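You operate a simulated robot arm through the tools that you are given. There is no shell and no other tool. Be economical: measure what you need, move in short steps, check, and stop when the job is done.

You are at the controls of a simulated robot arm. One attempt, no reset.

JOB
The riveter is empty: load the full silver cartridge and finish the shoe.
Fine: the empty one goes in the stand's free socket; both outer pairs, once each; index knob back to two. Set down upright: cartridge.
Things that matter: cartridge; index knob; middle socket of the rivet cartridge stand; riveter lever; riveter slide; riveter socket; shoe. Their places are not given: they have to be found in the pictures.

Only the result counts: the job must be done as asked and must still hold three seconds after the hand-in. Knocking over, shifting, dropping, spilling or breaking anything else fails it.

ROBOT AND FRAMES
A 6-joint arm with a two-finger gripper, fixed in place. Base frame: the origin is at the foot of the arm, x ahead of it, y to its left, z up. Units: mm, rad, N and s.
Its first joint turns from -2.897 to 2.897 rad. Payload 2.45 kg.
Tool frame: the origin (TCP) lies between the finger pads and is the grasp point; the fingertips stand 20 mm ahead of it; z points along the fingers, y is the line along which they close. The gripper opens to 140 mm. The gripper's body begins 168 mm behind the TCP.
Orientation is that of the tool frame in the base frame, as a unit quaternion [x, y, z, w]. With the fingers straight down and closing along the base's y, the tool's x points along the base's -x, its y along +y and its z along -z.

CONTROLS
- The arm moves only by the tool arm_command. Its argument "moves" is a list of rows, each a list of 7 numbers: the turn, a rotation vector about the tool's x, y, z in rad, then the shift along the tool's x, y, z in mm, then the opening in per cent of the stroke, from 0 (shut) to 100 (fully open). In form: [[rx, ry, rz, dx, dy, dz, grip], ...]. A call has 1 to 20 rows; each row shifts and turns the commanded pose from where the row before left it, along the tool's axes as they then stand. Each row takes 0.2 s and may step no farther than 50 mm and 0.15 rad from the row before; otherwise, or with a gripper value out of range, the whole call is refused. A pose out of reach is approached as far as the arm can. The call stops where the force on the tool passes 90 N (or 10 N more than at its start, if that is more) or the arm is blocked; 0.2 s more then pass. The fingers move at their own pace (about 45 mm/s each) and stop on an object; they squeeze with about 27 N. The grip force told is the motor's: it shows also when the fingers shut on nothing. Time passes only in rows, and 0.2 s behind the last, so rows that do not move let the fingers close. It gives the time, the measured TCP pose, the force on the tool (base axes), the opening and the grip force at its end, in the units of the frame above (readings bear some noise), with the torque about the TCP (base axes, N m) and any sound that the robot's microphone picked up.
- Cameras (640 x 400 px; columns grow to the right, rows downward): "scene" is fixed at [220.6, 500.1, 1718.5]; the picture's right is [-0.76, -0.65, 0.00], its down [-0.30, 0.35, -0.89] and it looks along [0.57, -0.68, -0.46] (base axes); focal length 363 px, centre (320, 200). "wrist" rides on the gripper at [78, 11, -209] in the tool frame; the picture's right is [-0.14, 0.99, 0.00], its down [-0.92, -0.13, -0.37] and it looks along [-0.36, -0.05, 0.93] (tool axes); focal length 280 px, centre (320, 200).
- capture(camera): a new picture of that camera. It takes no simulated time.
- measure_at(camera, pixels): for up to 12 pixels [column, row] of the newest picture of that camera ("zoom" is the newest enlarged one), the place [x, y, z] in the base frame of the surface seen there, good to about 2 mm. It takes no simulated time.
- inspect(camera, box): a new picture of the part [left, top, right, bottom] of that camera's present view, enlarged. It takes no simulated time.
- sign_off(): hands the job in; it is judged then, once.

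Go step by step. Measure first, check grasps and placings, and put right what went wrong. The budget is 80 turns and 46 pictures, counting those below and the enlarged ones. Unless the task says otherwise, let go and move clear before handing in, and close with one line.

The tools are called by a JSON object that holds its "api" and its "payload". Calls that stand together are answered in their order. arm_command: Moves the arm, as the interface text tells. Its arguments: {"type":"object","properties":{"moves":{"type":"array","items":{"type":"array","items":{"type":"number"}}}},"required":["moves"]} The other tools are called the same way: capture (camera) takes a picture; measure_at (camera, pixels) gives the place of the surface under pixels of a picture; inspect (camera, box) takes an enlarged picture of a part of a camera's view; sign_off () hands the job in.

At the start:

```text
time_s: 0.0
ee_pos: [551.6, -122.8, 1476.1]
ee_rot: [0.0, 1.0, 0.0, 0.001]
force: [-0.4, 0.3, -0.5]
wrist_torque: [-0.04, 0.02, 0.02]
finger_gap: 139.9
grip_force: 0.1
```

scene: 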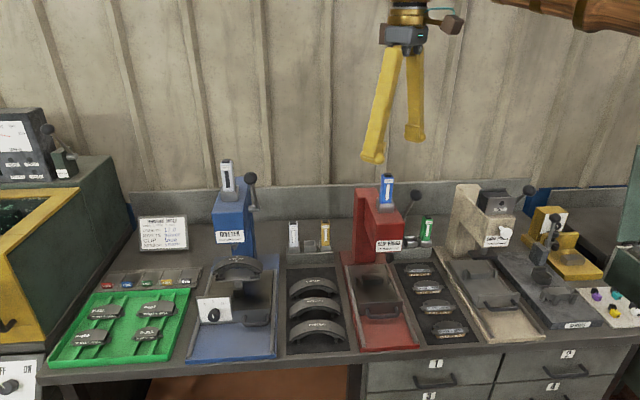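
wrist: 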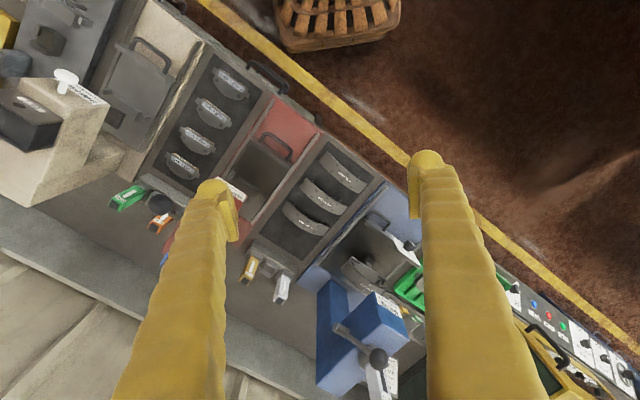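

The scene shows a blue machine near (240,230) with a silver cartridge on top, and a stand near (310,240). I'll enlarge these first.

{"api": "inspect", "payload": {"camera": "scene", "box": [180, 150, 340, 250]}}

{"api": "inspect", "payload": {"camera": "scene", "box": [180, 250, 340, 350]}}

{"api": "inspect", "payload": {"camera": "scene", "box": [40, 200, 200, 300]}}

```text
4.00 times, centred on (260, 200) of scene
```

zoom: 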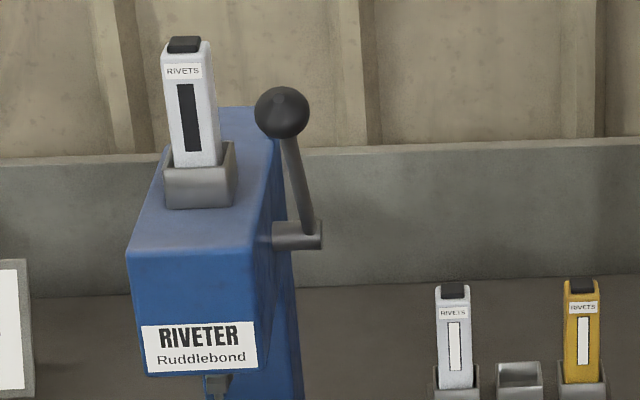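

```text
4.00 times, centred on (260, 300) of scene
```

zoom: 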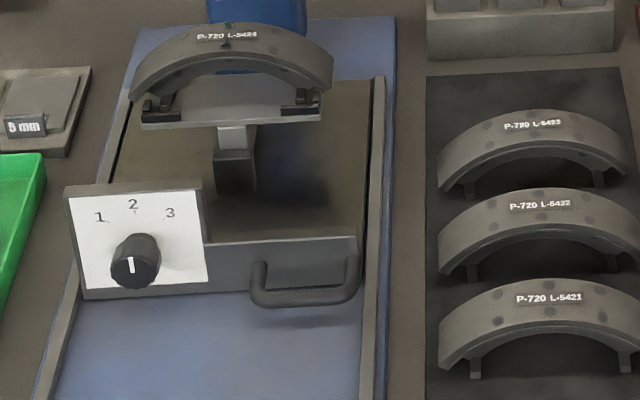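

```text
4.00 times, centred on (120, 250) of scene
```

zoom: 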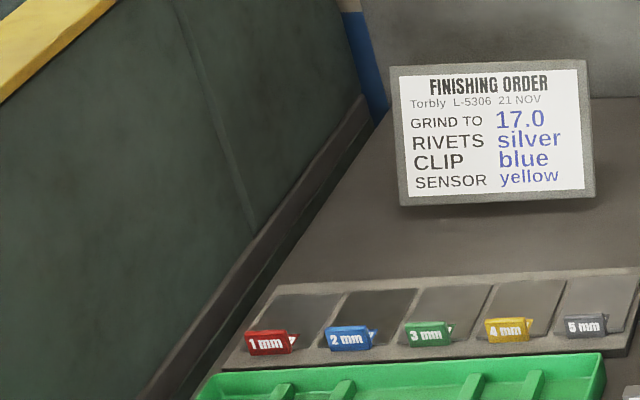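

The loaded riveter cartridge has a dark window (empty); the stand's silver one shows a white window. Measuring key points.

{"api": "measure_at", "payload": {"camera": "scene", "pixels": [[226, 161], [229, 180], [229, 196], [250, 178], [257, 208], [293, 222], [294, 240], [310, 243], [325, 222], [214, 315], [256, 324], [237, 260]]}}

{"api": "inspect", "payload": {"camera": "scene", "box": [200, 230, 280, 280]}}

{"api": "inspect", "payload": {"camera": "scene", "box": [270, 205, 350, 255]}}

```text
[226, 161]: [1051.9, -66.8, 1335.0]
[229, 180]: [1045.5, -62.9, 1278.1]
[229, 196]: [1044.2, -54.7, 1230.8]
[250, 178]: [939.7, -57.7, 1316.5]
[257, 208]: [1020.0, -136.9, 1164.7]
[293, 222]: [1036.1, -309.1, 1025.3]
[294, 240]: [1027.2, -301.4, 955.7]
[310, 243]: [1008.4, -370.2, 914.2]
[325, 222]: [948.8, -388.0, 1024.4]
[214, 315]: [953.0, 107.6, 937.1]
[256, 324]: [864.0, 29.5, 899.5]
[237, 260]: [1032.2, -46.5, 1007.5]
```

```text
8.00 times, centred on (240, 255) of scene
```

zoom: 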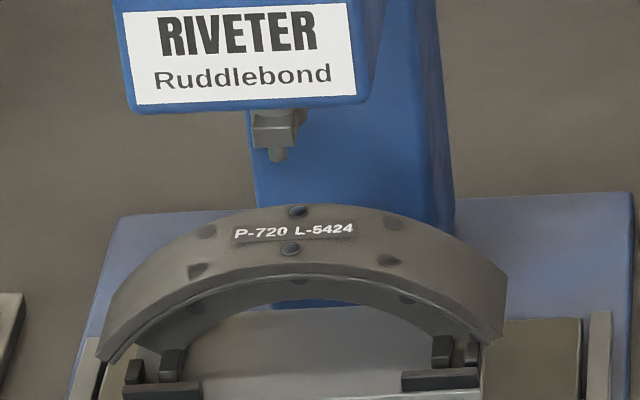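

```text
8.00 times, centred on (310, 230) of scene
```

zoom: 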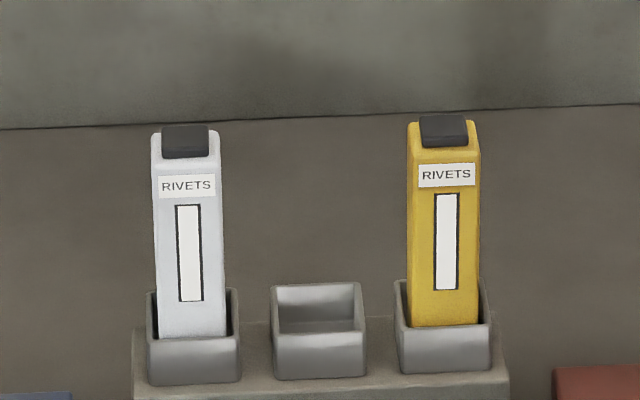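

Shoe centre pair is already riveted; outer holes are open. Measuring the stand accurately in the zoom.

{"api": "measure_at", "payload": {"camera": "zoom", "pixels": [[157, 250], [219, 250], [190, 280], [190, 185], [185, 128], [185, 150], [150, 355], [238, 355], [275, 350], [365, 350], [318, 292], [318, 340]]}}

{"api": "measure_at", "payload": {"camera": "scene", "pixels": [[215, 240], [242, 240], [213, 213], [243, 214], [223, 201], [236, 201], [222, 185], [234, 185], [226, 159], [318, 262], [200, 340], [262, 340]]}}

```text
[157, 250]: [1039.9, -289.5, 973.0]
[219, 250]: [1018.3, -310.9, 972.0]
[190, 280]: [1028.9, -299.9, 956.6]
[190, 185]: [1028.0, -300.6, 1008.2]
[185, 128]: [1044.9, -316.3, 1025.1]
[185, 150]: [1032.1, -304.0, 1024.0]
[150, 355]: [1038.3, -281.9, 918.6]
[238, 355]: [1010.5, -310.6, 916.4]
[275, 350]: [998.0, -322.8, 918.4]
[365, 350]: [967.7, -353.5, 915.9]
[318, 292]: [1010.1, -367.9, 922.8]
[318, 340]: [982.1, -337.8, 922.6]
```

```text
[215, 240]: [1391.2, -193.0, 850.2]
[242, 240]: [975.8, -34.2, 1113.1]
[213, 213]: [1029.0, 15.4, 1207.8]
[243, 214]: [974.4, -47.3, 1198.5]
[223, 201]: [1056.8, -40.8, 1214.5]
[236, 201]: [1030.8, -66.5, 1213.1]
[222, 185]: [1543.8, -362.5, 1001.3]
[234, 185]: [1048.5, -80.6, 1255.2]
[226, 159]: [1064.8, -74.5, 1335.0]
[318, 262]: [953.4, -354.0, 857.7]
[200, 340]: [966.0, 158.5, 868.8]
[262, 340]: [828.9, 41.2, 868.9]
```

The bench is rotated 45° (right = (-.707,-.707)). Measuring the ram, shoe, slide, lever and red machine extents.

{"api": "measure_at", "payload": {"camera": "scene", "pixels": [[234, 249], [234, 246], [236, 257], [236, 261], [225, 264], [249, 262], [251, 173], [251, 182], [246, 178], [255, 178], [254, 193], [256, 203]]}}

{"api": "measure_at", "payload": {"camera": "scene", "pixels": [[245, 319], [268, 315], [213, 305], [213, 310], [215, 320], [205, 300], [230, 305], [250, 312], [240, 345], [357, 200], [360, 240], [386, 178]]}}

{"api": "inspect", "payload": {"camera": "scene", "box": [180, 280, 276, 340]}}

```text
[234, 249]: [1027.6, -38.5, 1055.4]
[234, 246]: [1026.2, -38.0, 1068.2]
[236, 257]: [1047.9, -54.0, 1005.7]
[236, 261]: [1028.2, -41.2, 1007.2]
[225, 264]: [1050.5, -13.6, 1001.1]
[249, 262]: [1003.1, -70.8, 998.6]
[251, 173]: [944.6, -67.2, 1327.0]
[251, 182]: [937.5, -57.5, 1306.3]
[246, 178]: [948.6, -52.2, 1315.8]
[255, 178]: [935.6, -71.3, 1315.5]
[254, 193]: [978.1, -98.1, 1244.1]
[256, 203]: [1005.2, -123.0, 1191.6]
```

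```text
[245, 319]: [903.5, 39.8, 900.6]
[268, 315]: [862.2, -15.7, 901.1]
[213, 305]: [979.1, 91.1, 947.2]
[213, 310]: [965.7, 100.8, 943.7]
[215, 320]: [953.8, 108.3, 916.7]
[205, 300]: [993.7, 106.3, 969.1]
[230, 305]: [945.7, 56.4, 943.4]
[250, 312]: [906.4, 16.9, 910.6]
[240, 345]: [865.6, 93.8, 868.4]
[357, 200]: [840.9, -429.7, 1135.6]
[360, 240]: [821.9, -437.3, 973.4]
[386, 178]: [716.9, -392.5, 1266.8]
```

```text
6.67 times, centred on (228, 310) of scene
```

zoom: 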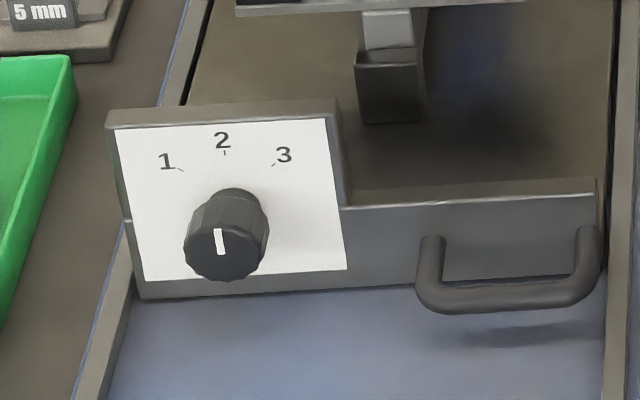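

The ram sits directly above the shoe's centre pair, so the slide looks home. Turning the tool 45° to face the bench and tilting 45°.

{"api": "arm_command", "payload": {"moves": [[0, 0, 0.1309, 0, 0, 0, 100], [0, 0, 0.1309, 0, 0, 0, 80], [0, 0, 0.1309, 0, 0, 0, 60], [0, 0, 0.1309, 0, 0, 0, 42], [0, 0, 0.1309, 0, 0, 0, 42], [0, 0, 0.1309, 0, 0, 0, 42], [0, -0.1309, 0, 0, 0, 0, 42], [0, -0.1309, 0, 0, 0, 0, 42], [0, -0.1309, 0, 0, 0, 0, 42], [0, -0.1309, 0, 0, 0, 0, 42], [0, -0.1309, 0, 0, 0, 0, 42], [0, -0.1309, 0, 0, 0, 0, 42]]}}

{"api": "measure_at", "payload": {"camera": "zoom", "pixels": [[181, 169], [225, 153], [273, 164], [225, 222], [219, 240], [225, 270], [190, 250], [264, 250], [225, 190], [180, 270]]}}

{"api": "measure_at", "payload": {"camera": "scene", "pixels": [[190, 362], [270, 357], [188, 356], [268, 352], [188, 370], [230, 366]]}}

```text
time_s: 2.3
ee_pos: [634.8, -123.4, 1380.8]
ee_rot: [0.358, 0.907, -0.133, 0.177]
force: [0.0, -0.3, -0.2]
wrist_torque: [-0.01, -0.03, 0.0]
finger_gap: 58.7
grip_force: 0.0
stopped in row 11: the arm was blocked; the commanded pose is now the measured one
```

```text
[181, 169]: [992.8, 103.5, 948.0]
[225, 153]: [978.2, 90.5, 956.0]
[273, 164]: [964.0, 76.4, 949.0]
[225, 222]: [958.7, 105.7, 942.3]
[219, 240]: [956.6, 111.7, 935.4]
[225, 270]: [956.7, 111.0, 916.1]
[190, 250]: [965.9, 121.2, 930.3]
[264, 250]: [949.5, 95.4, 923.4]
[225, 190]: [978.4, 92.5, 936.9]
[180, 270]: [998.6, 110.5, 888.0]
```

```text
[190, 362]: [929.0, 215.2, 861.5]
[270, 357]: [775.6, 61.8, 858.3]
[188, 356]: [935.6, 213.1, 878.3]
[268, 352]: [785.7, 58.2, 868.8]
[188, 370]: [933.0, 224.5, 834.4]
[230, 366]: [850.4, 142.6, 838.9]
```

The tilt was blocked (arm too folded near the base), leaving about 26° of tilt. I'll move outward to about (850,-50,1420) first, then finish the tilt.

{"api": "arm_command", "payload": {"moves": [[0, 0, 0, -19.8, 32.8, -2.3, 42], [0, 0, 0, -19.8, 32.8, -2.3, 42], [0, 0, 0, -19.8, 32.8, -2.3, 42], [0, 0, 0, -19.8, 32.8, -2.3, 42], [0, 0, 0, -19.8, 32.8, -2.3, 42], [0, 0, 0, -19.8, 32.8, -2.3, 42]]}}

```text
time_s: 3.7
ee_pos: [844.8, -49.6, 1429.7]
ee_rot: [0.358, 0.906, -0.131, 0.183]
force: [0.3, 0.0, 0.5]
wrist_torque: [0.06, -0.06, 0.04]
finger_gap: 58.9
grip_force: 0.1
```

It's reachable here. Completing the orientation to 45° tilt facing the bench.

{"api": "arm_command", "payload": {"moves": [[-0.0274, -0.114, 0.023, 0, 0, 0, 42], [-0.0274, -0.114, 0.023, 0, 0, 0, 42], [-0.0274, -0.114, 0.023, 0, 0, 0, 42], [0, 0, 0, 0, 0, 0, 42]]}}

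```text
time_s: 4.7
ee_pos: [844.5, -48.8, 1430.0]
ee_rot: [0.355, 0.853, -0.147, 0.353]
force: [-0.4, -1.1, 1.1]
wrist_torque: [0.01, -0.01, 0.0]
finger_gap: 58.9
grip_force: 0.0
```

Orientation good. Moving to the pre-grasp about 100 mm short of the loaded cartridge along the tool axis.

{"api": "arm_command", "payload": {"moves": [[0, 0, 0, -10, 45.5, 0, 42], [0, 0, 0, -10, 45.5, 0, 42], [0, 0, 0, -10, 45.3, 0, 42], [0, 0, 0, 0, 0, 35, 42], [0, 0, 0, 0, 0, 35, 42], [0, 0, 0, 0, 0, 35, 42], [0, 0, 0, 0, 0, 0, 42]]}}

{"api": "capture", "payload": {"camera": "wrist"}}

{"api": "capture", "payload": {"camera": "scene"}}

```text
time_s: 6.3
ee_pos: [1008.7, -21.8, 1376.2]
ee_rot: [0.355, 0.853, -0.147, 0.352]
force: [0.2, 0.3, 0.1]
wrist_torque: [0.03, -0.02, 0.0]
finger_gap: 58.6
grip_force: 0.0
```

```text
37 pictures are left
```

wrist: 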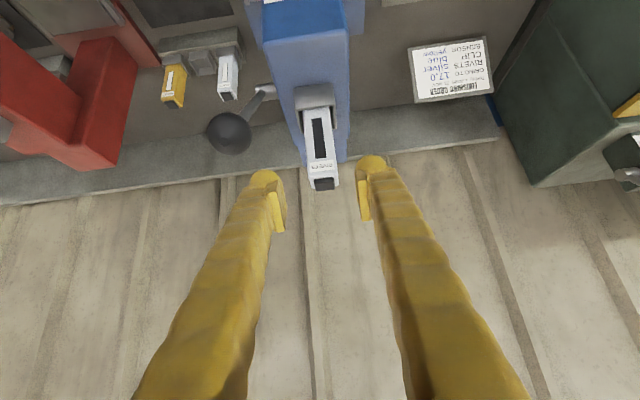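

```text
36 pictures are left
```

scene: 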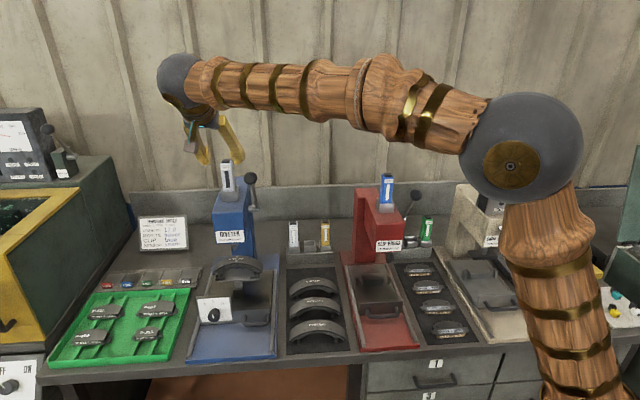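

The cartridge sits between the fingers in the wrist view (cap ~(323,183)). Measuring to refine.

{"api": "measure_at", "payload": {"camera": "wrist", "pixels": [[323, 183], [321, 167], [306, 150], [331, 150], [318, 130], [302, 105], [331, 102], [305, 87], [320, 90], [228, 130], [228, 60], [228, 80]]}}

```text
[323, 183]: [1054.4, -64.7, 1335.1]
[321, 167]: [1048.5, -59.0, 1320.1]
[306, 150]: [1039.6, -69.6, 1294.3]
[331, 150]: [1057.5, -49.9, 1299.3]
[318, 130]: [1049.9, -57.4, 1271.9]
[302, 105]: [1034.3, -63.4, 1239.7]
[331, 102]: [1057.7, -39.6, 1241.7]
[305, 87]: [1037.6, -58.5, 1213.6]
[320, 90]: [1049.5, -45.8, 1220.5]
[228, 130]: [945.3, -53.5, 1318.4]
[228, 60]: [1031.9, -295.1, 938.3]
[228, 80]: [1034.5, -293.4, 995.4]
```

Front face centre is L≈699.4, B≈783.5, which matches. Advancing 100 mm along the tool and closing.

{"api": "arm_command", "payload": {"moves": [[0, 0, 0, 0, 1.5, 25, 42], [0, 0, 0, 0.6, 0, 25, 42], [0, 0, 0, 0, 0, 25, 42], [0, 0, 0, 0, 0, 25, 42], [0, 0, 0, 0, 0, 0, 42], [0, 0, 0, 0, 0, 0, 0], [0, 0, 0, 0, 0, 0, 0], [0, 0, 0, 0, 0, 0, 0], [0, 0, 0, 0, 0, 0, 0]]}}

```text
time_s: 8.3
ee_pos: [1056.6, -70.4, 1304.5]
ee_rot: [0.356, 0.853, -0.148, 0.352]
force: [0.7, 0.4, 0.9]
wrist_torque: [0.02, -0.03, 0.01]
finger_gap: 31.0
grip_force: 26.9
```

Gripped (gap 31 mm, 27 N). Lifting straight up 100 mm.

{"api": "arm_command", "payload": {"moves": [[0, 0, 0, -7.07, 0, -7.07, 0], [0, 0, 0, -14.14, 0, -14.14, 0], [0, 0, 0, -14.14, 0, -14.14, 0], [0, 0, 0, -14.14, 0, -14.14, 0], [0, 0, 0, -14.14, 0, -14.14, 0], [0, 0, 0, -14.14, 0, -14.14, 0]]}}

{"api": "capture", "payload": {"camera": "wrist"}}

{"api": "inspect", "payload": {"camera": "scene", "box": [150, 90, 310, 190]}}

```text
time_s: 9.7
ee_pos: [1059.3, -69.4, 1414.2]
ee_rot: [0.354, 0.853, -0.148, 0.353]
force: [-0.2, -0.6, -1.5]
wrist_torque: [0.0, 0.02, 0.01]
finger_gap: 30.9
grip_force: 26.8
```

```text
35 pictures are left
```

wrist: 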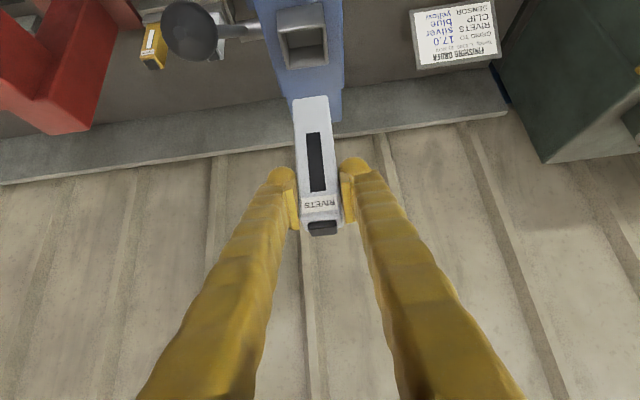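

```text
4.00 times, centred on (230, 140) of scene
```

zoom: 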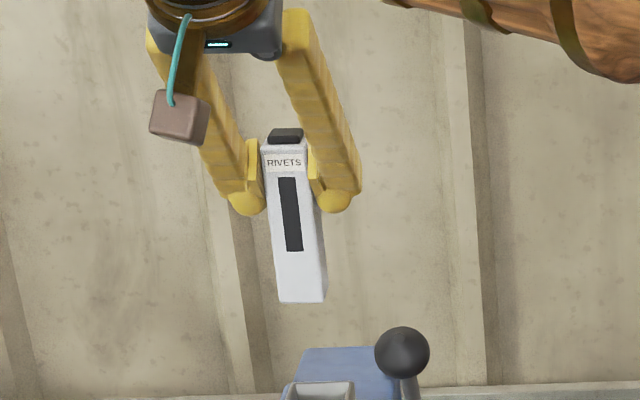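

Cartridge is out and clear. Measuring its bottom, top, and the machine socket's rim.

{"api": "measure_at", "payload": {"camera": "zoom", "pixels": [[282, 299], [320, 299], [300, 297], [285, 135], [318, 384]]}}

{"api": "measure_at", "payload": {"camera": "wrist", "pixels": [[303, 68], [303, 32], [303, 50], [282, 50], [325, 45], [280, 30], [327, 25], [312, 105], [297, 105], [325, 100], [320, 228]]}}

```text
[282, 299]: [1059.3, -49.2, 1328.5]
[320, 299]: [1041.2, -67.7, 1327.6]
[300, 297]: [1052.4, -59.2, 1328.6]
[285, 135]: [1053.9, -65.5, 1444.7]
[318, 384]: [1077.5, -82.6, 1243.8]
```

```text
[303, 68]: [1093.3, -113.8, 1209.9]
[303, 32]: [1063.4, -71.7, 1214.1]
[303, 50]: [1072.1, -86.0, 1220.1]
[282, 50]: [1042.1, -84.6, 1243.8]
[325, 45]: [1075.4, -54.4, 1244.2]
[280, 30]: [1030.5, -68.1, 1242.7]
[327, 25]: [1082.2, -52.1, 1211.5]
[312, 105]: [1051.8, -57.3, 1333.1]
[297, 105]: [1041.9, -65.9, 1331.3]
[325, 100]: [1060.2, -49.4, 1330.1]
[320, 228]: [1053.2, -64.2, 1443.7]
```

Cartridge is 117 mm tall, bottom 87 mm below TCP. Moving sideways toward the stand's middle socket, staying high; also checking the backsplash.

{"api": "arm_command", "payload": {"moves": [[0, 0, 0, 0, -40.7, 0, 0], [0, 0, 0, 0, -40.7, 0, 0], [0, 0, 0, 0, -40.7, 0, 0], [0, 0, 0, 0, -40.7, 0, 0], [0, 0, 0, 0, -40.7, 0, 0], [0, 0, 0, 0, -40.7, 0, 0], [0, 0, 0, 0, 0, 0, 0]]}}

{"api": "measure_at", "payload": {"camera": "scene", "pixels": [[310, 200], [310, 220], [320, 190], [317, 170], [290, 248], [304, 248], [318, 248], [331, 248], [305, 242], [316, 241]]}}

{"api": "capture", "payload": {"camera": "wrist"}}

```text
time_s: 11.3
ee_pos: [886.3, -245.0, 1416.7]
ee_rot: [0.354, 0.854, -0.146, 0.352]
force: [-0.5, 0.0, -1.7]
wrist_torque: [0.0, -0.01, -0.01]
finger_gap: 30.8
grip_force: 27.3
```

```text
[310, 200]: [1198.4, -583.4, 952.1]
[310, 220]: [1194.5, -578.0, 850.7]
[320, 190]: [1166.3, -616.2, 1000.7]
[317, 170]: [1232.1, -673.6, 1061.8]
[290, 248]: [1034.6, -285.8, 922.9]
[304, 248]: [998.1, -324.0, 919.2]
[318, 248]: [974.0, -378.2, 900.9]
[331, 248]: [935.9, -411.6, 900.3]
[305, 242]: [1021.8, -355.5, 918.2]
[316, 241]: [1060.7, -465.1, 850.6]
```

```text
33 pictures are left
```

wrist: 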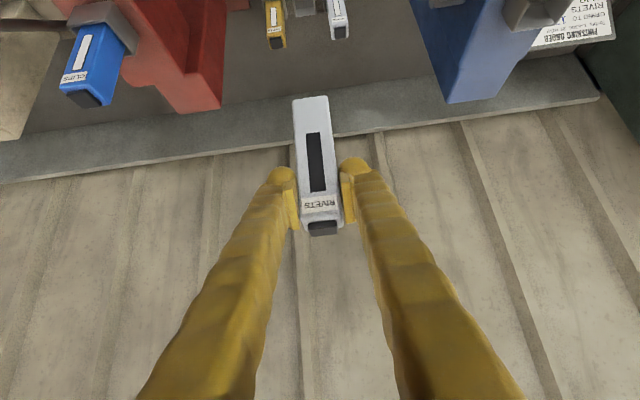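

Now back over the stand and down to about z 1107, then verify alignment.

{"api": "arm_command", "payload": {"moves": [[0, 0, 0, -27.1, 0.5, 27.1, 0], [0, 0, 0, -27.1, 0.5, 27.1, 0], [0, 0, 0, -27.1, 0.5, 27.1, 0], [0, 0, 0, -27.1, 0.5, 27.1, 0], [0, 0, 0, 27.4, 0, 27.4, 0], [0, 0, 0, 27.4, 0, 27.4, 0], [0, 0, 0, 27.4, 0, 27.4, 0], [0, 0, 0, 27.4, 0, 27.4, 0], [0, 0, 0, 27.4, 0, 27.4, 0], [0, 0, 0, 27.4, 0, 27.4, 0], [0, 0, 0, 27.4, 0, 27.4, 0], [0, 0, 0, 27.4, 0, 27.4, 0], [0, 0, 0, 0, 0, 0, 0]]}}

{"api": "capture", "payload": {"camera": "wrist"}}

{"api": "inspect", "payload": {"camera": "scene", "box": [262, 180, 358, 255]}}

```text
time_s: 14.1
ee_pos: [994.1, -349.9, 1104.6]
ee_rot: [0.355, 0.853, -0.147, 0.353]
force: [-0.7, 0.8, -0.8]
wrist_torque: [0.02, -0.01, 0.02]
finger_gap: 30.8
grip_force: 27.2
```

```text
32 pictures are left
```

wrist: 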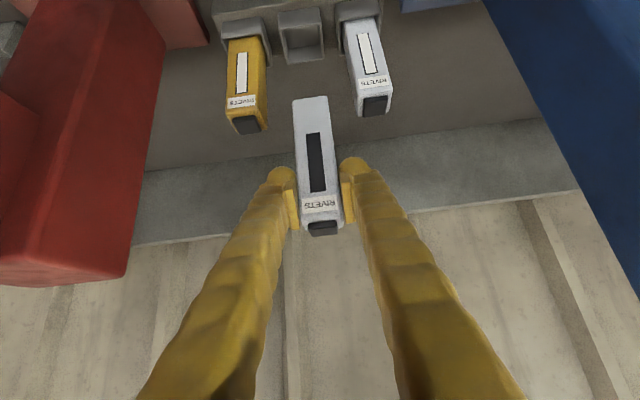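

```text
5.33 times, centred on (310, 218) of scene
```

zoom: 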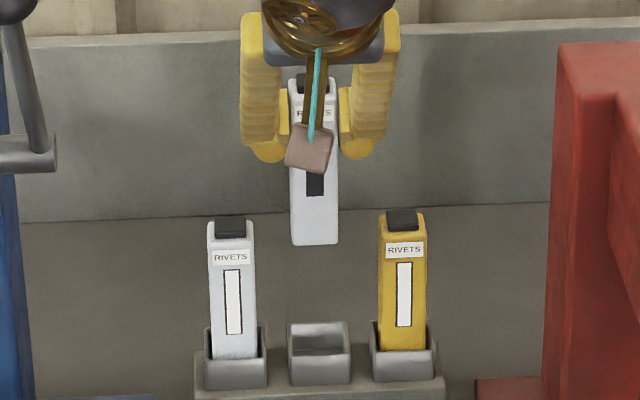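

Measuring socket rim and cartridge bottom relative positions.

{"api": "measure_at", "payload": {"camera": "wrist", "pixels": [[281, 36], [323, 34], [303, 63], [300, 13], [284, 60], [322, 58], [298, 104], [326, 101], [312, 103], [302, 50], [302, 30]]}}

{"api": "measure_at", "payload": {"camera": "zoom", "pixels": [[293, 372], [348, 370], [290, 340], [347, 340], [320, 323], [320, 354], [320, 337], [294, 238], [336, 238], [213, 340], [254, 340], [320, 345]]}}

```text
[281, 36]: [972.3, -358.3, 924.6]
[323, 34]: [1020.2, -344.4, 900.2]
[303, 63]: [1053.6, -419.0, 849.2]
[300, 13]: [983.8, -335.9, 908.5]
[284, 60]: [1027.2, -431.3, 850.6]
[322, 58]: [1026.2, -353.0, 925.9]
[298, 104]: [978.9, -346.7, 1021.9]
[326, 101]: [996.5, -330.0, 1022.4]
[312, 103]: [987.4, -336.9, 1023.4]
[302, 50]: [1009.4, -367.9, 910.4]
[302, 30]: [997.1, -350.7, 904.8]
```

```text
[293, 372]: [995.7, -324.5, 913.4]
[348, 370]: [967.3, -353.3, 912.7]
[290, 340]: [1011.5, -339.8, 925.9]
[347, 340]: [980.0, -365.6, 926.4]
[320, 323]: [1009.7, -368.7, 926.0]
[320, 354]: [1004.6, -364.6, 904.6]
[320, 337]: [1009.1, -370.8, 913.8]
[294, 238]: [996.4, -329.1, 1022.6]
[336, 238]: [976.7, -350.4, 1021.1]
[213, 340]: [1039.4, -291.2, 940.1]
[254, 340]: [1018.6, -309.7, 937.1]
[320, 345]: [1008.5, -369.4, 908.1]
```

Offset needed: about 1.8 mm right and 2 mm back. Correcting and lowering to just inside the socket (seat TCP z ≈ 994.5).

{"api": "arm_command", "payload": {"moves": [[0, 0, 0, -1.4, -1.8, 1.4, 0], [0, 0, 0, 14.14, 0, 14.14, 0], [0, 0, 0, 14.14, 0, 14.14, 0], [0, 0, 0, 14.14, 0, 14.14, 0], [0, 0, 0, 10, 0, 10, 0], [0, 0, 0, 7.07, 0, 7.07, 0], [0, 0, 0, 3.5, 0, 3.5, 0], [0, 0, 0, 0, 0, 0, 0]]}}

{"api": "inspect", "payload": {"camera": "scene", "box": [278, 205, 342, 255]}}

```text
time_s: 15.9
ee_pos: [993.9, -352.1, 1014.6]
ee_rot: [0.354, 0.853, -0.147, 0.353]
force: [-0.3, 0.1, -1.7]
wrist_torque: [0.01, 0.0, -0.03]
finger_gap: 30.9
grip_force: 27.4
```

```text
8.00 times, centred on (310, 230) of scene
```

zoom: 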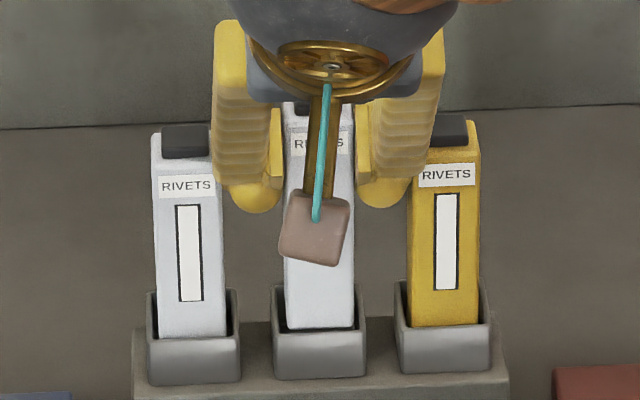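

The cartridge has entered the socket. Lowering in small steps to the seat.

{"api": "arm_command", "payload": {"moves": [[0, 0, 0, 3.5, 0, 3.5, 0], [0, 0, 0, 3.5, 0, 3.5, 0], [0, 0, 0, 3.5, 0, 3.5, 0], [0, 0, 0, 0, 0, 0, 0]]}}

```text
time_s: 16.9
ee_pos: [994.5, -352.7, 999.9]
ee_rot: [0.354, 0.854, -0.147, 0.353]
force: [-0.7, 0.8, -2.9]
wrist_torque: [0.02, 0.0, 0.0]
finger_gap: 30.5
grip_force: 27.1
```

{"api": "arm_command", "payload": {"moves": [[0, 0, 0, 1.5, 0, 1.5, 0], [0, 0, 0, 1.5, 0, 1.5, 0], [0, 0, 0, 1, 0, 1, 0], [0, 0, 0, 0, 0, 0, 0]]}}

{"api": "inspect", "payload": {"camera": "scene", "box": [278, 205, 342, 255]}}

```text
time_s: 17.9
ee_pos: [995.5, -352.3, 994.5]
ee_rot: [0.354, 0.854, -0.147, 0.352]
force: [0.0, 0.1, -0.4]
wrist_torque: [0.03, 0.04, 0.0]
finger_gap: 31.0
grip_force: 26.8
```

```text
8.00 times, centred on (310, 230) of scene
```

zoom: 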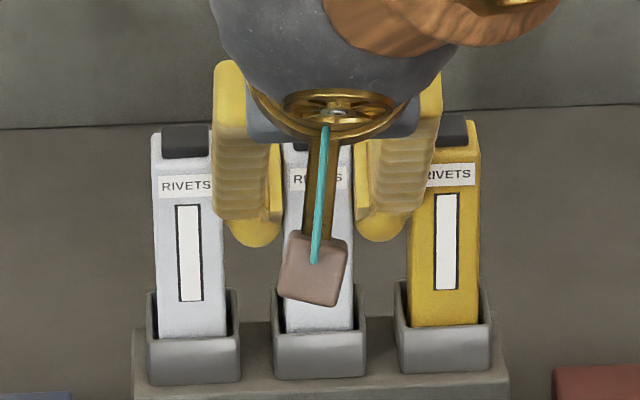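

Heights look matched but no contact force yet; nudging down a bit more for contact.

{"api": "arm_command", "payload": {"moves": [[0, 0, 0, 0.7, 0, 0.7, 0], [0, 0, 0, 0.7, 0, 0.7, 0], [0, 0, 0, 0, 0, 0, 0]]}}

```text
time_s: 18.7
ee_pos: [995.3, -352.2, 995.3]
ee_rot: [0.355, 0.853, -0.147, 0.354]
force: [5.1, -2.6, 16.5]
wrist_torque: [-0.32, -0.18, 0.04]
finger_gap: 30.9
grip_force: 27.2
```

Seated (16 N up). Releasing to 45 mm and backing out along the tool axis.

{"api": "arm_command", "payload": {"moves": [[0, 0, 0, 0, 0, 0, 31], [0, 0, 0, 0, 0, 0, 31], [0, 0, 0, 0, 0, 0, 31], [0, 0, 0, 0, 0, -15, 31], [0, 0, 0, 0, 0, -35, 31], [0, 0, 0, 0, 0, -40, 31]]}}

{"api": "capture", "payload": {"camera": "wrist"}}

```text
time_s: 20.1
ee_pos: [948.3, -306.8, 1058.6]
ee_rot: [0.354, 0.853, -0.147, 0.353]
force: [0.4, -0.3, 0.4]
wrist_torque: [-0.05, -0.01, 0.0]
finger_gap: 43.4
grip_force: 0.0
```

```text
28 pictures are left
```

wrist: 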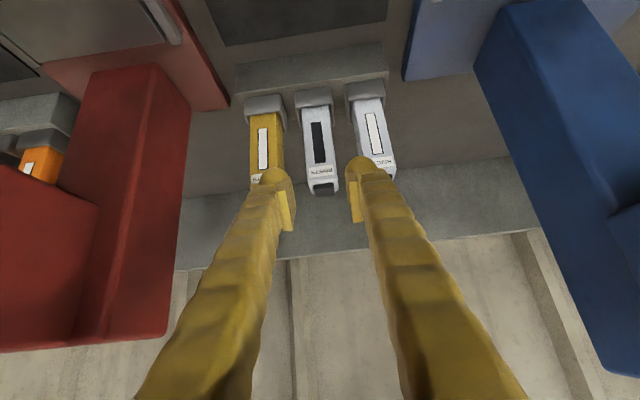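

Placed upright. Shifting 61 mm left to the full silver cartridge and advancing.

{"api": "arm_command", "payload": {"moves": [[0, 0, 0, 0, 30.7, -10, 31], [0, 0, 0, 0, 30.7, -10, 31], [0, 0, 0, 0, 0, 20, 31], [0, 0, 0, 0, 0, 0, 31]]}}

{"api": "capture", "payload": {"camera": "wrist"}}

```text
time_s: 21.1
ee_pos: [991.5, -261.2, 1057.3]
ee_rot: [0.355, 0.853, -0.148, 0.352]
force: [0.5, -0.3, 0.1]
wrist_torque: [0.01, 0.0, 0.02]
finger_gap: 43.4
grip_force: 0.1
```

```text
27 pictures are left
```

wrist: 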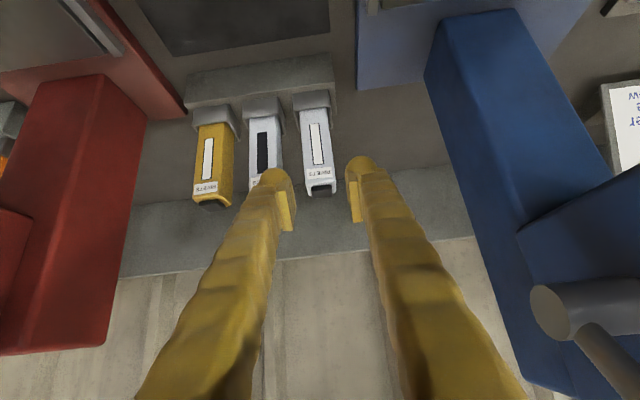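

Aligned like before. Advancing 93 mm and gripping.

{"api": "arm_command", "payload": {"moves": [[0, 0, 0, -2.5, -1, 20, 31], [0, 0, 0, -2, 0, 25, 31], [0, 0, 0, 0, 0, 25, 31], [0, 0, 0, 0, 0, 23, 31], [0, 0, 0, 0, 0, 0, 31], [0, 0, 0, 0, 0, 0, 0], [0, 0, 0, 0, 0, 0, 0], [0, 0, 0, 0, 0, 0, 0]]}}

```text
time_s: 22.9
ee_pos: [1039.3, -312.1, 994.6]
ee_rot: [0.354, 0.853, -0.146, 0.353]
force: [-21.4, 11.2, 34.4]
wrist_torque: [-1.3, 0.45, -0.99]
finger_gap: 31.2
grip_force: 26.8
```

Gripped, but there's ~40 N reaction near the right fingertip. Looking closely before lifting.

{"api": "inspect", "payload": {"camera": "wrist", "box": [200, 60, 440, 260]}}

{"api": "inspect", "payload": {"camera": "scene", "box": [260, 190, 350, 255]}}

```text
2.00 times, centred on (320, 160) of wrist
```

zoom: 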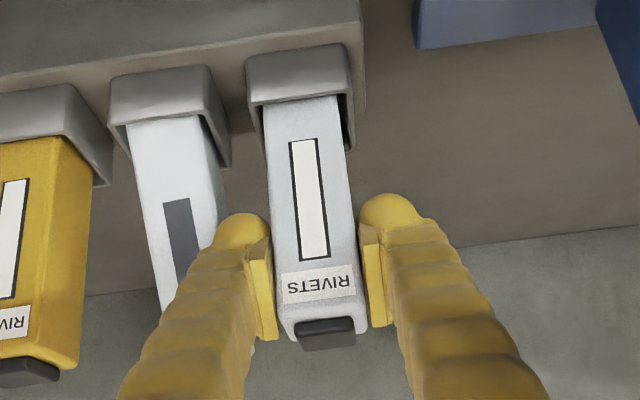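

```text
6.15 times, centred on (305, 222) of scene
```

zoom: 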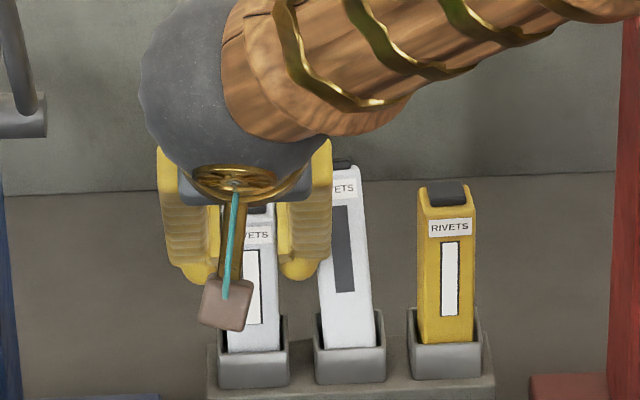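

The middle cartridge is leaning back/left against the right finger (zoom at (345,250)). I'll relieve the contact by moving a little left and forward within the silver's socket clearance.

{"api": "arm_command", "payload": {"moves": [[0, 0, 0, 1, 1.5, -1, 0], [0, 0, 0, 1, 1.0, -1, 0], [0, 0, 0, 0, 0, 0, 0]]}}

{"api": "inspect", "payload": {"camera": "scene", "box": [260, 190, 350, 255]}}

```text
time_s: 23.7
ee_pos: [1040.3, -309.3, 994.6]
ee_rot: [0.354, 0.854, -0.146, 0.353]
force: [-7.3, 0.2, 27.7]
wrist_torque: [-0.71, 0.16, -0.42]
finger_gap: 31.1
grip_force: 26.9
```

```text
6.15 times, centred on (305, 222) of scene
```

zoom: 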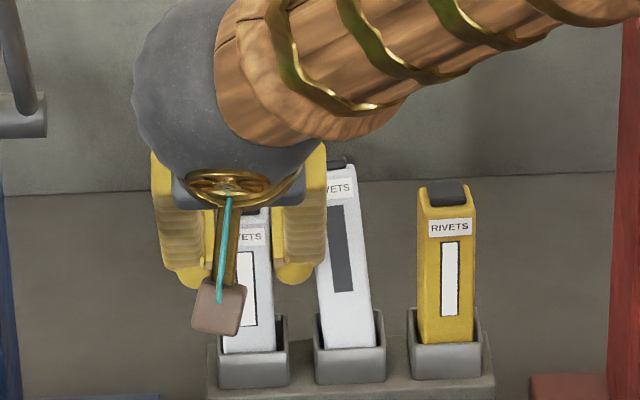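

Contact is mostly vertical now (27 N up), which lifting should relieve. Lifting 10 mm gently and checking.

{"api": "arm_command", "payload": {"moves": [[0, 0, 0, -3.5, 0, -3.5, 0], [0, 0, 0, -3.5, 0, -3.5, 0], [0, 0, 0, 0, 0, 0, 0]]}}

{"api": "inspect", "payload": {"camera": "scene", "box": [260, 190, 350, 255]}}

```text
time_s: 24.5
ee_pos: [1040.3, -308.1, 1003.1]
ee_rot: [0.355, 0.854, -0.147, 0.352]
force: [0.0, -0.4, -1.0]
wrist_torque: [-0.02, 0.0, 0.01]
finger_gap: 31.0
grip_force: 27.2
```

```text
6.15 times, centred on (305, 222) of scene
```

zoom: 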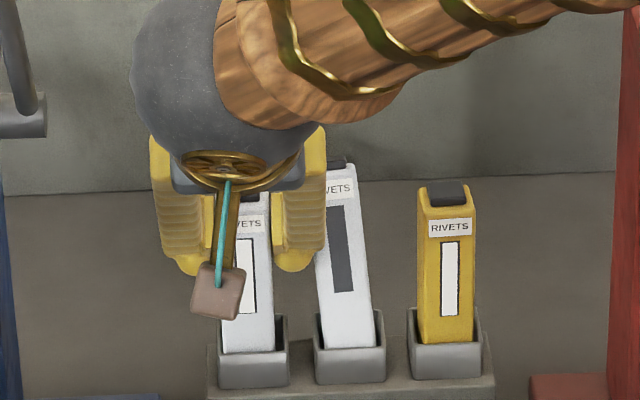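

Contact gone. Continuing straight up 110 mm and then looking at the middle cartridge.

{"api": "arm_command", "payload": {"moves": [[0, 0, 0, -7.07, 0, -7.07, 0], [0, 0, 0, -10, 0, -10, 0], [0, 0, 0, -14.14, 3, -14.14, 0], [0, 0, 0, -14.14, 3, -14.14, 0], [0, 0, 0, -14.14, 3, -14.14, 0], [0, 0, 0, -14.14, 3, -14.14, 0], [0, 0, 0, 0, 0, 0, 0]]}}

{"api": "inspect", "payload": {"camera": "scene", "box": [260, 190, 350, 255]}}

{"api": "inspect", "payload": {"camera": "wrist", "box": [200, 0, 400, 125]}}

```text
time_s: 26.1
ee_pos: [1050.8, -301.7, 1108.5]
ee_rot: [0.355, 0.853, -0.147, 0.353]
force: [0.5, 0.4, -2.4]
wrist_torque: [-0.02, -0.02, 0.01]
finger_gap: 31.0
grip_force: 26.5
```

```text
6.15 times, centred on (305, 222) of scene
```

zoom: 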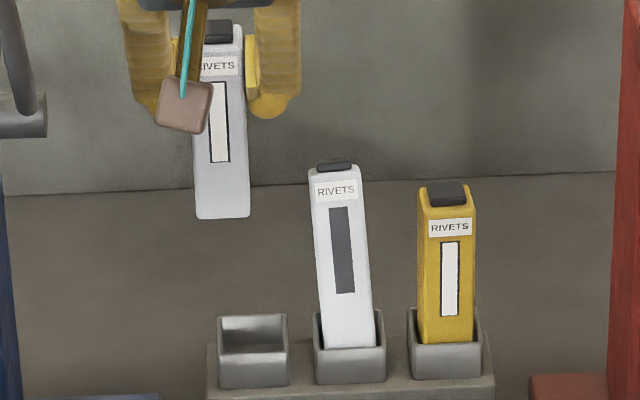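

```text
3.20 times, centred on (300, 62) of wrist
```

zoom: 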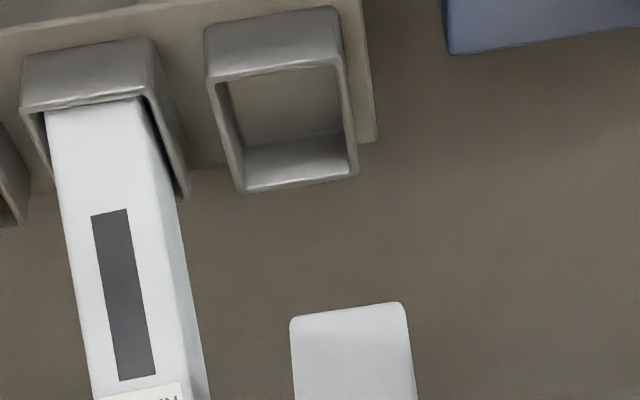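

The middle one stays leaning; I'll fix it after loading. Carrying the silver high over to the machine socket.

{"api": "arm_command", "payload": {"moves": [[0, 0, 0, -28.3, 0, -28.3, 0], [0, 0, 0, -28.3, 0, -28.3, 0], [0, 0, 0, -28.3, 0, -28.3, 0], [0, 0, 0, -28.3, 0, -28.3, 0], [0, 0, 0, -28.3, 0, -28.3, 0], [0, 0, 0, -28.3, 0, -28.3, 0], [0, 0, 0, -28.3, 0, -28.3, 0], [0, 0, 0, -28.3, 0, -28.3, 0], [0, 0, 0, 27.8, 0, -27.8, 0], [0, 0, 0, 27.8, 0, -27.8, 0], [0, 0, 0, 27.8, 0, -27.8, 0], [0, 0, 0, 27.8, 0, -27.8, 0], [0, 0, 0, 0, 34, 0, 0], [0, 0, 0, 0, 34, 0, 0], [0, 0, 0, 0, 34, 0, 0], [0, 0, 0, 0, 34, 0, 0], [0, 0, 0, 0, 34, 0, 0], [0, 0, 0, 0, 0, 0, 0]]}}

{"api": "capture", "payload": {"camera": "wrist"}}

{"api": "inspect", "payload": {"camera": "scene", "box": [180, 120, 276, 195]}}

```text
time_s: 29.9
ee_pos: [1062.4, -71.1, 1429.0]
ee_rot: [0.355, 0.853, -0.148, 0.353]
force: [-0.5, 0.3, -1.2]
wrist_torque: [0.0, -0.03, -0.03]
finger_gap: 31.1
grip_force: 27.0
```

```text
20 pictures are left
```

wrist: 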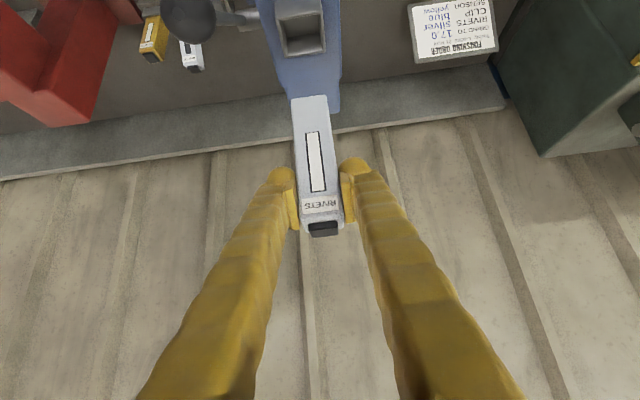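

```text
5.33 times, centred on (228, 158) of scene
```

zoom: 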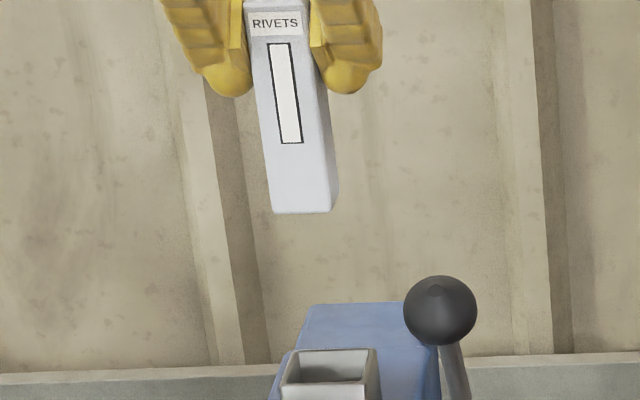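

Wrist view nearly matches the earlier held pose. Measuring the bottom versus the socket.

{"api": "measure_at", "payload": {"camera": "zoom", "pixels": [[277, 207], [327, 207], [300, 205], [272, 110], [318, 110], [293, 352], [372, 352], [330, 351], [284, 375], [365, 390]]}}

{"api": "measure_at", "payload": {"camera": "wrist", "pixels": [[296, 105], [325, 101], [310, 103], [303, 190], [340, 190], [303, 54], [278, 35], [324, 30], [302, 20]]}}

```text
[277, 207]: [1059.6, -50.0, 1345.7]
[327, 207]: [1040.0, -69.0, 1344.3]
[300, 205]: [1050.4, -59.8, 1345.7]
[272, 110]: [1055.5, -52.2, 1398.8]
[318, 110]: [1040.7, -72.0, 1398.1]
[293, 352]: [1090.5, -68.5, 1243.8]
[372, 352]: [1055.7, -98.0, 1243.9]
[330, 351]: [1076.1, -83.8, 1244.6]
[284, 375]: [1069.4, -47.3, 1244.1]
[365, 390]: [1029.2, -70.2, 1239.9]
```

```text
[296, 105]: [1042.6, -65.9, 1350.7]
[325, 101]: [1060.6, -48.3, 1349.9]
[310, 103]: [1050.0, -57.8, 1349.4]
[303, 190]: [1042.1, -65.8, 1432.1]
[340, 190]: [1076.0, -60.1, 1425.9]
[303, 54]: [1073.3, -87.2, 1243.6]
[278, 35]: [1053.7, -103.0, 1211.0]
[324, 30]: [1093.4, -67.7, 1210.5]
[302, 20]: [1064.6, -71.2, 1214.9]
```

Bottom is centred within ~1 mm. Small correction, then lowering into the machine socket.

{"api": "arm_command", "payload": {"moves": [[0, 0, 0, 0.9, -0.8, -0.9, 0], [0, 0, 0, 12, 0, 12, 0], [0, 0, 0, 12, 0, 12, 0], [0, 0, 0, 12, 0, 12, 0], [0, 0, 0, 12, 0, 12, 0], [0, 0, 0, 12, 0, 12, 0], [0, 0, 0, 5, 0, 5, 0], [0, 0, 0, 3.5, 0, 3.5, 0], [0, 0, 0, 3.5, 0, 3.5, 0], [0, 0, 0, 0, 0, 0, 0]]}}

```text
time_s: 32.1
ee_pos: [1059.6, -71.1, 1326.6]
ee_rot: [0.355, 0.853, -0.147, 0.352]
force: [0.3, -1.2, -0.7]
wrist_torque: [0.0, -0.04, 0.02]
finger_gap: 31.0
grip_force: 26.6
```

{"api": "arm_command", "payload": {"moves": [[0, 0, 0, 3.5, 0, 3.5, 0], [0, 0, 0, 3.5, 0, 3.5, 0], [0, 0, 0, 3.5, 0, 3.5, 0], [0, 0, 0, 2, 0, 2, 0], [0, 0, 0, 0, 0, 0, 0]]}}

```text
time_s: 33.3
ee_pos: [1057.5, -70.7, 1309.0]
ee_rot: [0.355, 0.853, -0.147, 0.353]
force: [0.1, 0.4, -1.3]
wrist_torque: [0.01, -0.03, -0.02]
finger_gap: 30.8
grip_force: 27.2
```

Sliding in freely; continuing down to contact.

{"api": "arm_command", "payload": {"moves": [[0, 0, 0, 1, 0, 1, 0], [0, 0, 0, 1, 0, 1, 0], [0, 0, 0, 1, 0, 1, 0], [0, 0, 0, 0, 0, 0, 0]]}}

```text
time_s: 34.3
ee_pos: [1057.6, -70.1, 1303.8]
ee_rot: [0.355, 0.854, -0.147, 0.352]
force: [0.9, 0.2, -0.8]
wrist_torque: [-0.02, 0.02, 0.01]
finger_gap: 31.2
grip_force: 27.2
```

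{"api": "arm_command", "payload": {"moves": [[0, 0, 0, 0.7, 0, 0.7, 0], [0, 0, 0, 0.7, 0, 0.7, 0], [0, 0, 0, 0.7, 0, 0.7, 0], [0, 0, 0, 0, 0, 0, 0]]}}

```text
time_s: 35.3
ee_pos: [1058.2, -70.0, 1302.4]
ee_rot: [0.355, 0.853, -0.147, 0.353]
force: [-1.2, -2.1, 12.7]
wrist_torque: [0.07, 0.16, 0.03]
finger_gap: 31.0
grip_force: 26.9
```

Contact at the expected seat height. Releasing and backing off along the tool axis.

{"api": "arm_command", "payload": {"moves": [[0, 0, 0, 0, 0, 0, 36], [0, 0, 0, 0, 0, 0, 36], [0, 0, 0, 0, 0, 0, 36], [0, 0, 0, 0, 0, -15, 36], [0, 0, 0, 0, 0, -40, 36], [0, 0, 0, 0, 0, -45, 36]]}}

{"api": "capture", "payload": {"camera": "wrist"}}

```text
time_s: 36.7
ee_pos: [1010.2, -19.8, 1372.8]
ee_rot: [0.354, 0.854, -0.147, 0.351]
force: [0.3, 0.5, -0.9]
wrist_torque: [-0.03, 0.0, -0.07]
finger_gap: 50.6
grip_force: 0.0
```

```text
18 pictures are left
```

wrist: 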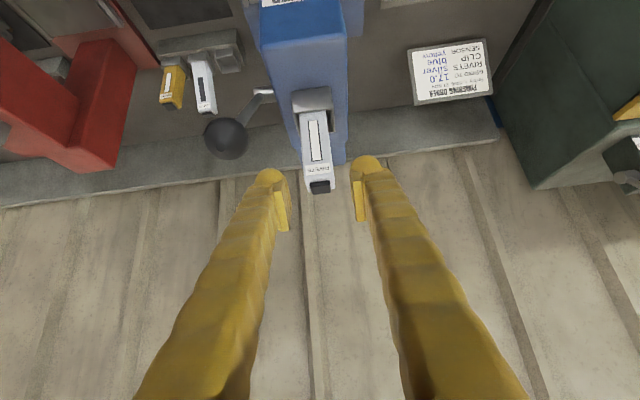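

Silver is in, upright. Now measuring the leaning cartridge in the stand from this view.

{"api": "measure_at", "payload": {"camera": "wrist", "pixels": [[208, 109], [199, 104], [213, 102], [193, 70], [208, 68], [206, 98], [199, 62], [204, 85], [173, 104], [169, 70], [168, 85], [320, 187]]}}

```text
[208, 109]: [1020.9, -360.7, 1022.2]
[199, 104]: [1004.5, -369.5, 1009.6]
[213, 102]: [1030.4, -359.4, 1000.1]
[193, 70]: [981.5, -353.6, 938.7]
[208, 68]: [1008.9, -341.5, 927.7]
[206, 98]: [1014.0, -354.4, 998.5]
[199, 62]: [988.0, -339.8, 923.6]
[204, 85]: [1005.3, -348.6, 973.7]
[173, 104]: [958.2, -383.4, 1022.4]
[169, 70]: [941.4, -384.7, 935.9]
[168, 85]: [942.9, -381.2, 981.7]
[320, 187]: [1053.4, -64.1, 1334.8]
```

The middle cartridge leans about 21° back and 6° left. I'll regrip it, lift, rotate it upright and reseat. Moving to the pre-grasp.

{"api": "arm_command", "payload": {"moves": [[0, 0, 0, -21, 0, -21, 29], [0, 0, 0, 0, -46.7, 0, 29], [0, 0, 0, 0, -46.7, 0, 29], [0, 0, 0, 0, -46.7, 0, 29], [0, 0, 0, 0, -46.7, 0, 29], [0, 0, 0, 0, -46.5, 0, 29], [0, 0, 0, -25.9, 0, 25.9, 29], [0, 0, 0, -25.9, 0, 25.9, 29], [0, 0, 0, -25.9, 0, 25.9, 29], [0, 0, 0, -25.9, 0, 25.9, 29], [0, 0, 0, -25.9, 0, 25.9, 29], [0, 0, 0, 26.5, 0, 26.5, 29], [0, 0, 0, 26.5, 0, 26.5, 29], [0, 0, 0, 26.5, 0, 26.5, 29], [0, 0, 0, 26.5, 0, 26.5, 29], [0, 0, 0, 26.5, 0, 26.5, 29], [0, 0, 0, 26.5, 0, 26.5, 29], [0, 0, 0, 26.5, 0, 26.5, 29], [0, 0, 0, 26.5, 0, 26.5, 29], [0, 0, 0, 26.5, 0, 26.5, 29]]}}

{"api": "capture", "payload": {"camera": "wrist"}}

```text
time_s: 40.9
ee_pos: [972.3, -315.0, 1065.3]
ee_rot: [0.355, 0.853, -0.146, 0.352]
force: [-0.5, 0.9, 0.0]
wrist_torque: [0.02, 0.03, 0.03]
finger_gap: 40.5
grip_force: 0.1
```

```text
17 pictures are left
```

wrist: 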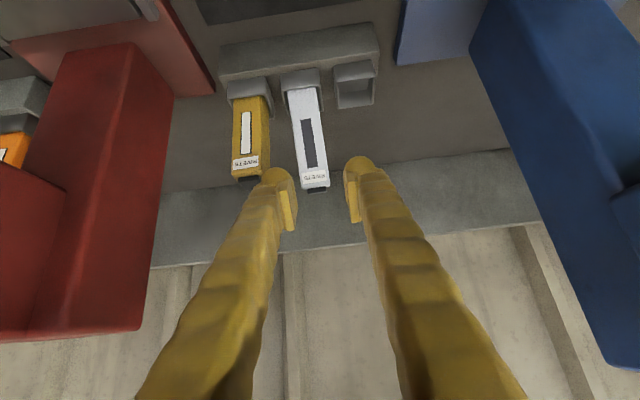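

Refining measurement from close up.

{"api": "measure_at", "payload": {"camera": "wrist", "pixels": [[316, 189], [300, 170], [326, 168], [293, 110], [321, 108], [305, 95], [312, 165], [258, 172], [238, 170], [262, 110]]}}

```text
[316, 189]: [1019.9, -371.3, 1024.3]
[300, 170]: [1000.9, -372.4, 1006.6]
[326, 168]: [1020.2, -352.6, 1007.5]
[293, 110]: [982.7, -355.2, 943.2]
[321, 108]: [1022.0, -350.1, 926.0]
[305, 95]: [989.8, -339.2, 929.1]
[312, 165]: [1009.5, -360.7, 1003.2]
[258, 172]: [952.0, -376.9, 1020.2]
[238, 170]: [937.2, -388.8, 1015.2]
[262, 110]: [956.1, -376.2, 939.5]
```

Lateral lean is negligible; the back lean is 21.5°, centred L≈458.5. Advancing with a 5 mm shift right and gripping.

{"api": "arm_command", "payload": {"moves": [[0, 0, 0, -3.1, -5.6, 0, 29], [0, 0, 0, 0, 0, 25, 29], [0, 0, 0, 0, 0, 25, 29], [0, 0, 0, 0, 0, 25, 29], [0, 0, 0, 0, 0, 24.7, 29], [0, 0, 0, 0, 0, 0, 29]]}}

```text
time_s: 42.3
ee_pos: [1018.4, -373.1, 998.3]
ee_rot: [0.354, 0.854, -0.147, 0.352]
force: [-1.0, -0.5, 0.7]
wrist_torque: [0.0, 0.0, 0.03]
finger_gap: 40.5
grip_force: 0.1
```

No contact. Closing, then lifting 15 mm.

{"api": "arm_command", "payload": {"moves": [[0, 0, 0, 0, 1.8, 0, 29], [0, 0, 0, 0, 0, 0, 0], [0, 0, 0, 0, 0, 0, 0], [0, 0, 0, 0, 0, 0, 0], [0, 0, 0, -3.5, 0, -3.5, 0], [0, 0, 0, -7.07, 0, -7.07, 0], [0, 0, 0, 0, 0, 0, 0]]}}

```text
time_s: 43.9
ee_pos: [1018.7, -370.6, 1013.1]
ee_rot: [0.354, 0.854, -0.147, 0.353]
force: [-6.3, -4.4, -0.3]
wrist_torque: [-0.25, 0.52, 0.2]
finger_gap: 31.3
grip_force: 26.4
```

Light contact only. Lifting 50 mm more, then rotating by 0.375 rad to bring the cartridge vertical.

{"api": "arm_command", "payload": {"moves": [[0, 0, 0, -7.07, 0, -7.07, 0], [0, 0, 0, -14.14, 0, -14.14, 0], [0, 0, 0, -14.14, 0, -14.14, 0], [0, 0, 0, -14.14, 0, -14.14, 0], [0, -0.125, 0, 0, 0, 0, 0], [0, -0.125, 0, 0, 0, 0, 0], [0, -0.125, 0, 0, 0, 0, 0], [0, 0, 0, 0, 0, 0, 0]]}}

{"api": "inspect", "payload": {"camera": "scene", "box": [262, 180, 358, 255]}}

{"api": "capture", "payload": {"camera": "wrist"}}

```text
time_s: 45.7
ee_pos: [1021.4, -368.4, 1081.5]
ee_rot: [0.321, 0.773, -0.211, 0.505]
force: [-0.5, -0.2, -1.2]
wrist_torque: [0.02, -0.01, -0.02]
finger_gap: 30.9
grip_force: 27.3
```

```text
5.33 times, centred on (310, 218) of scene
```

zoom: 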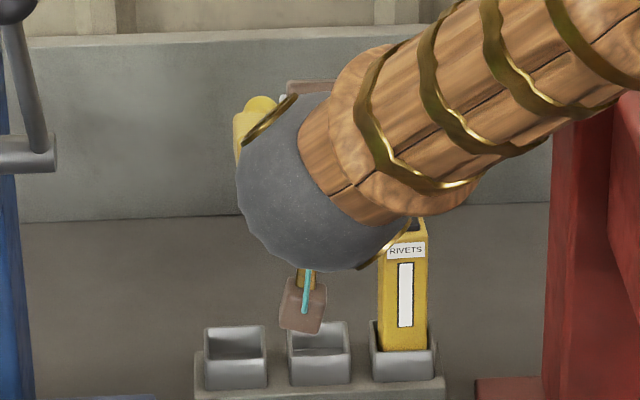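

```text
15 pictures are left
```

wrist: 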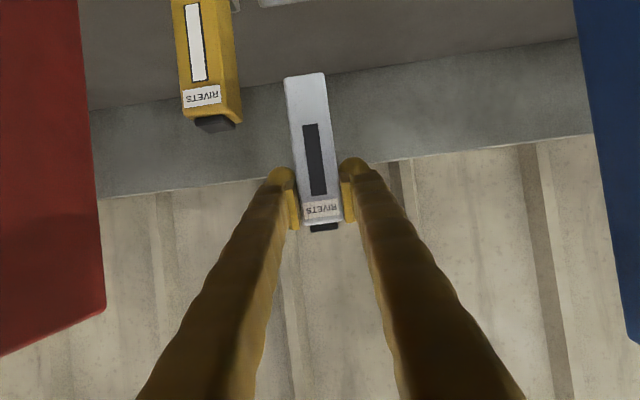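

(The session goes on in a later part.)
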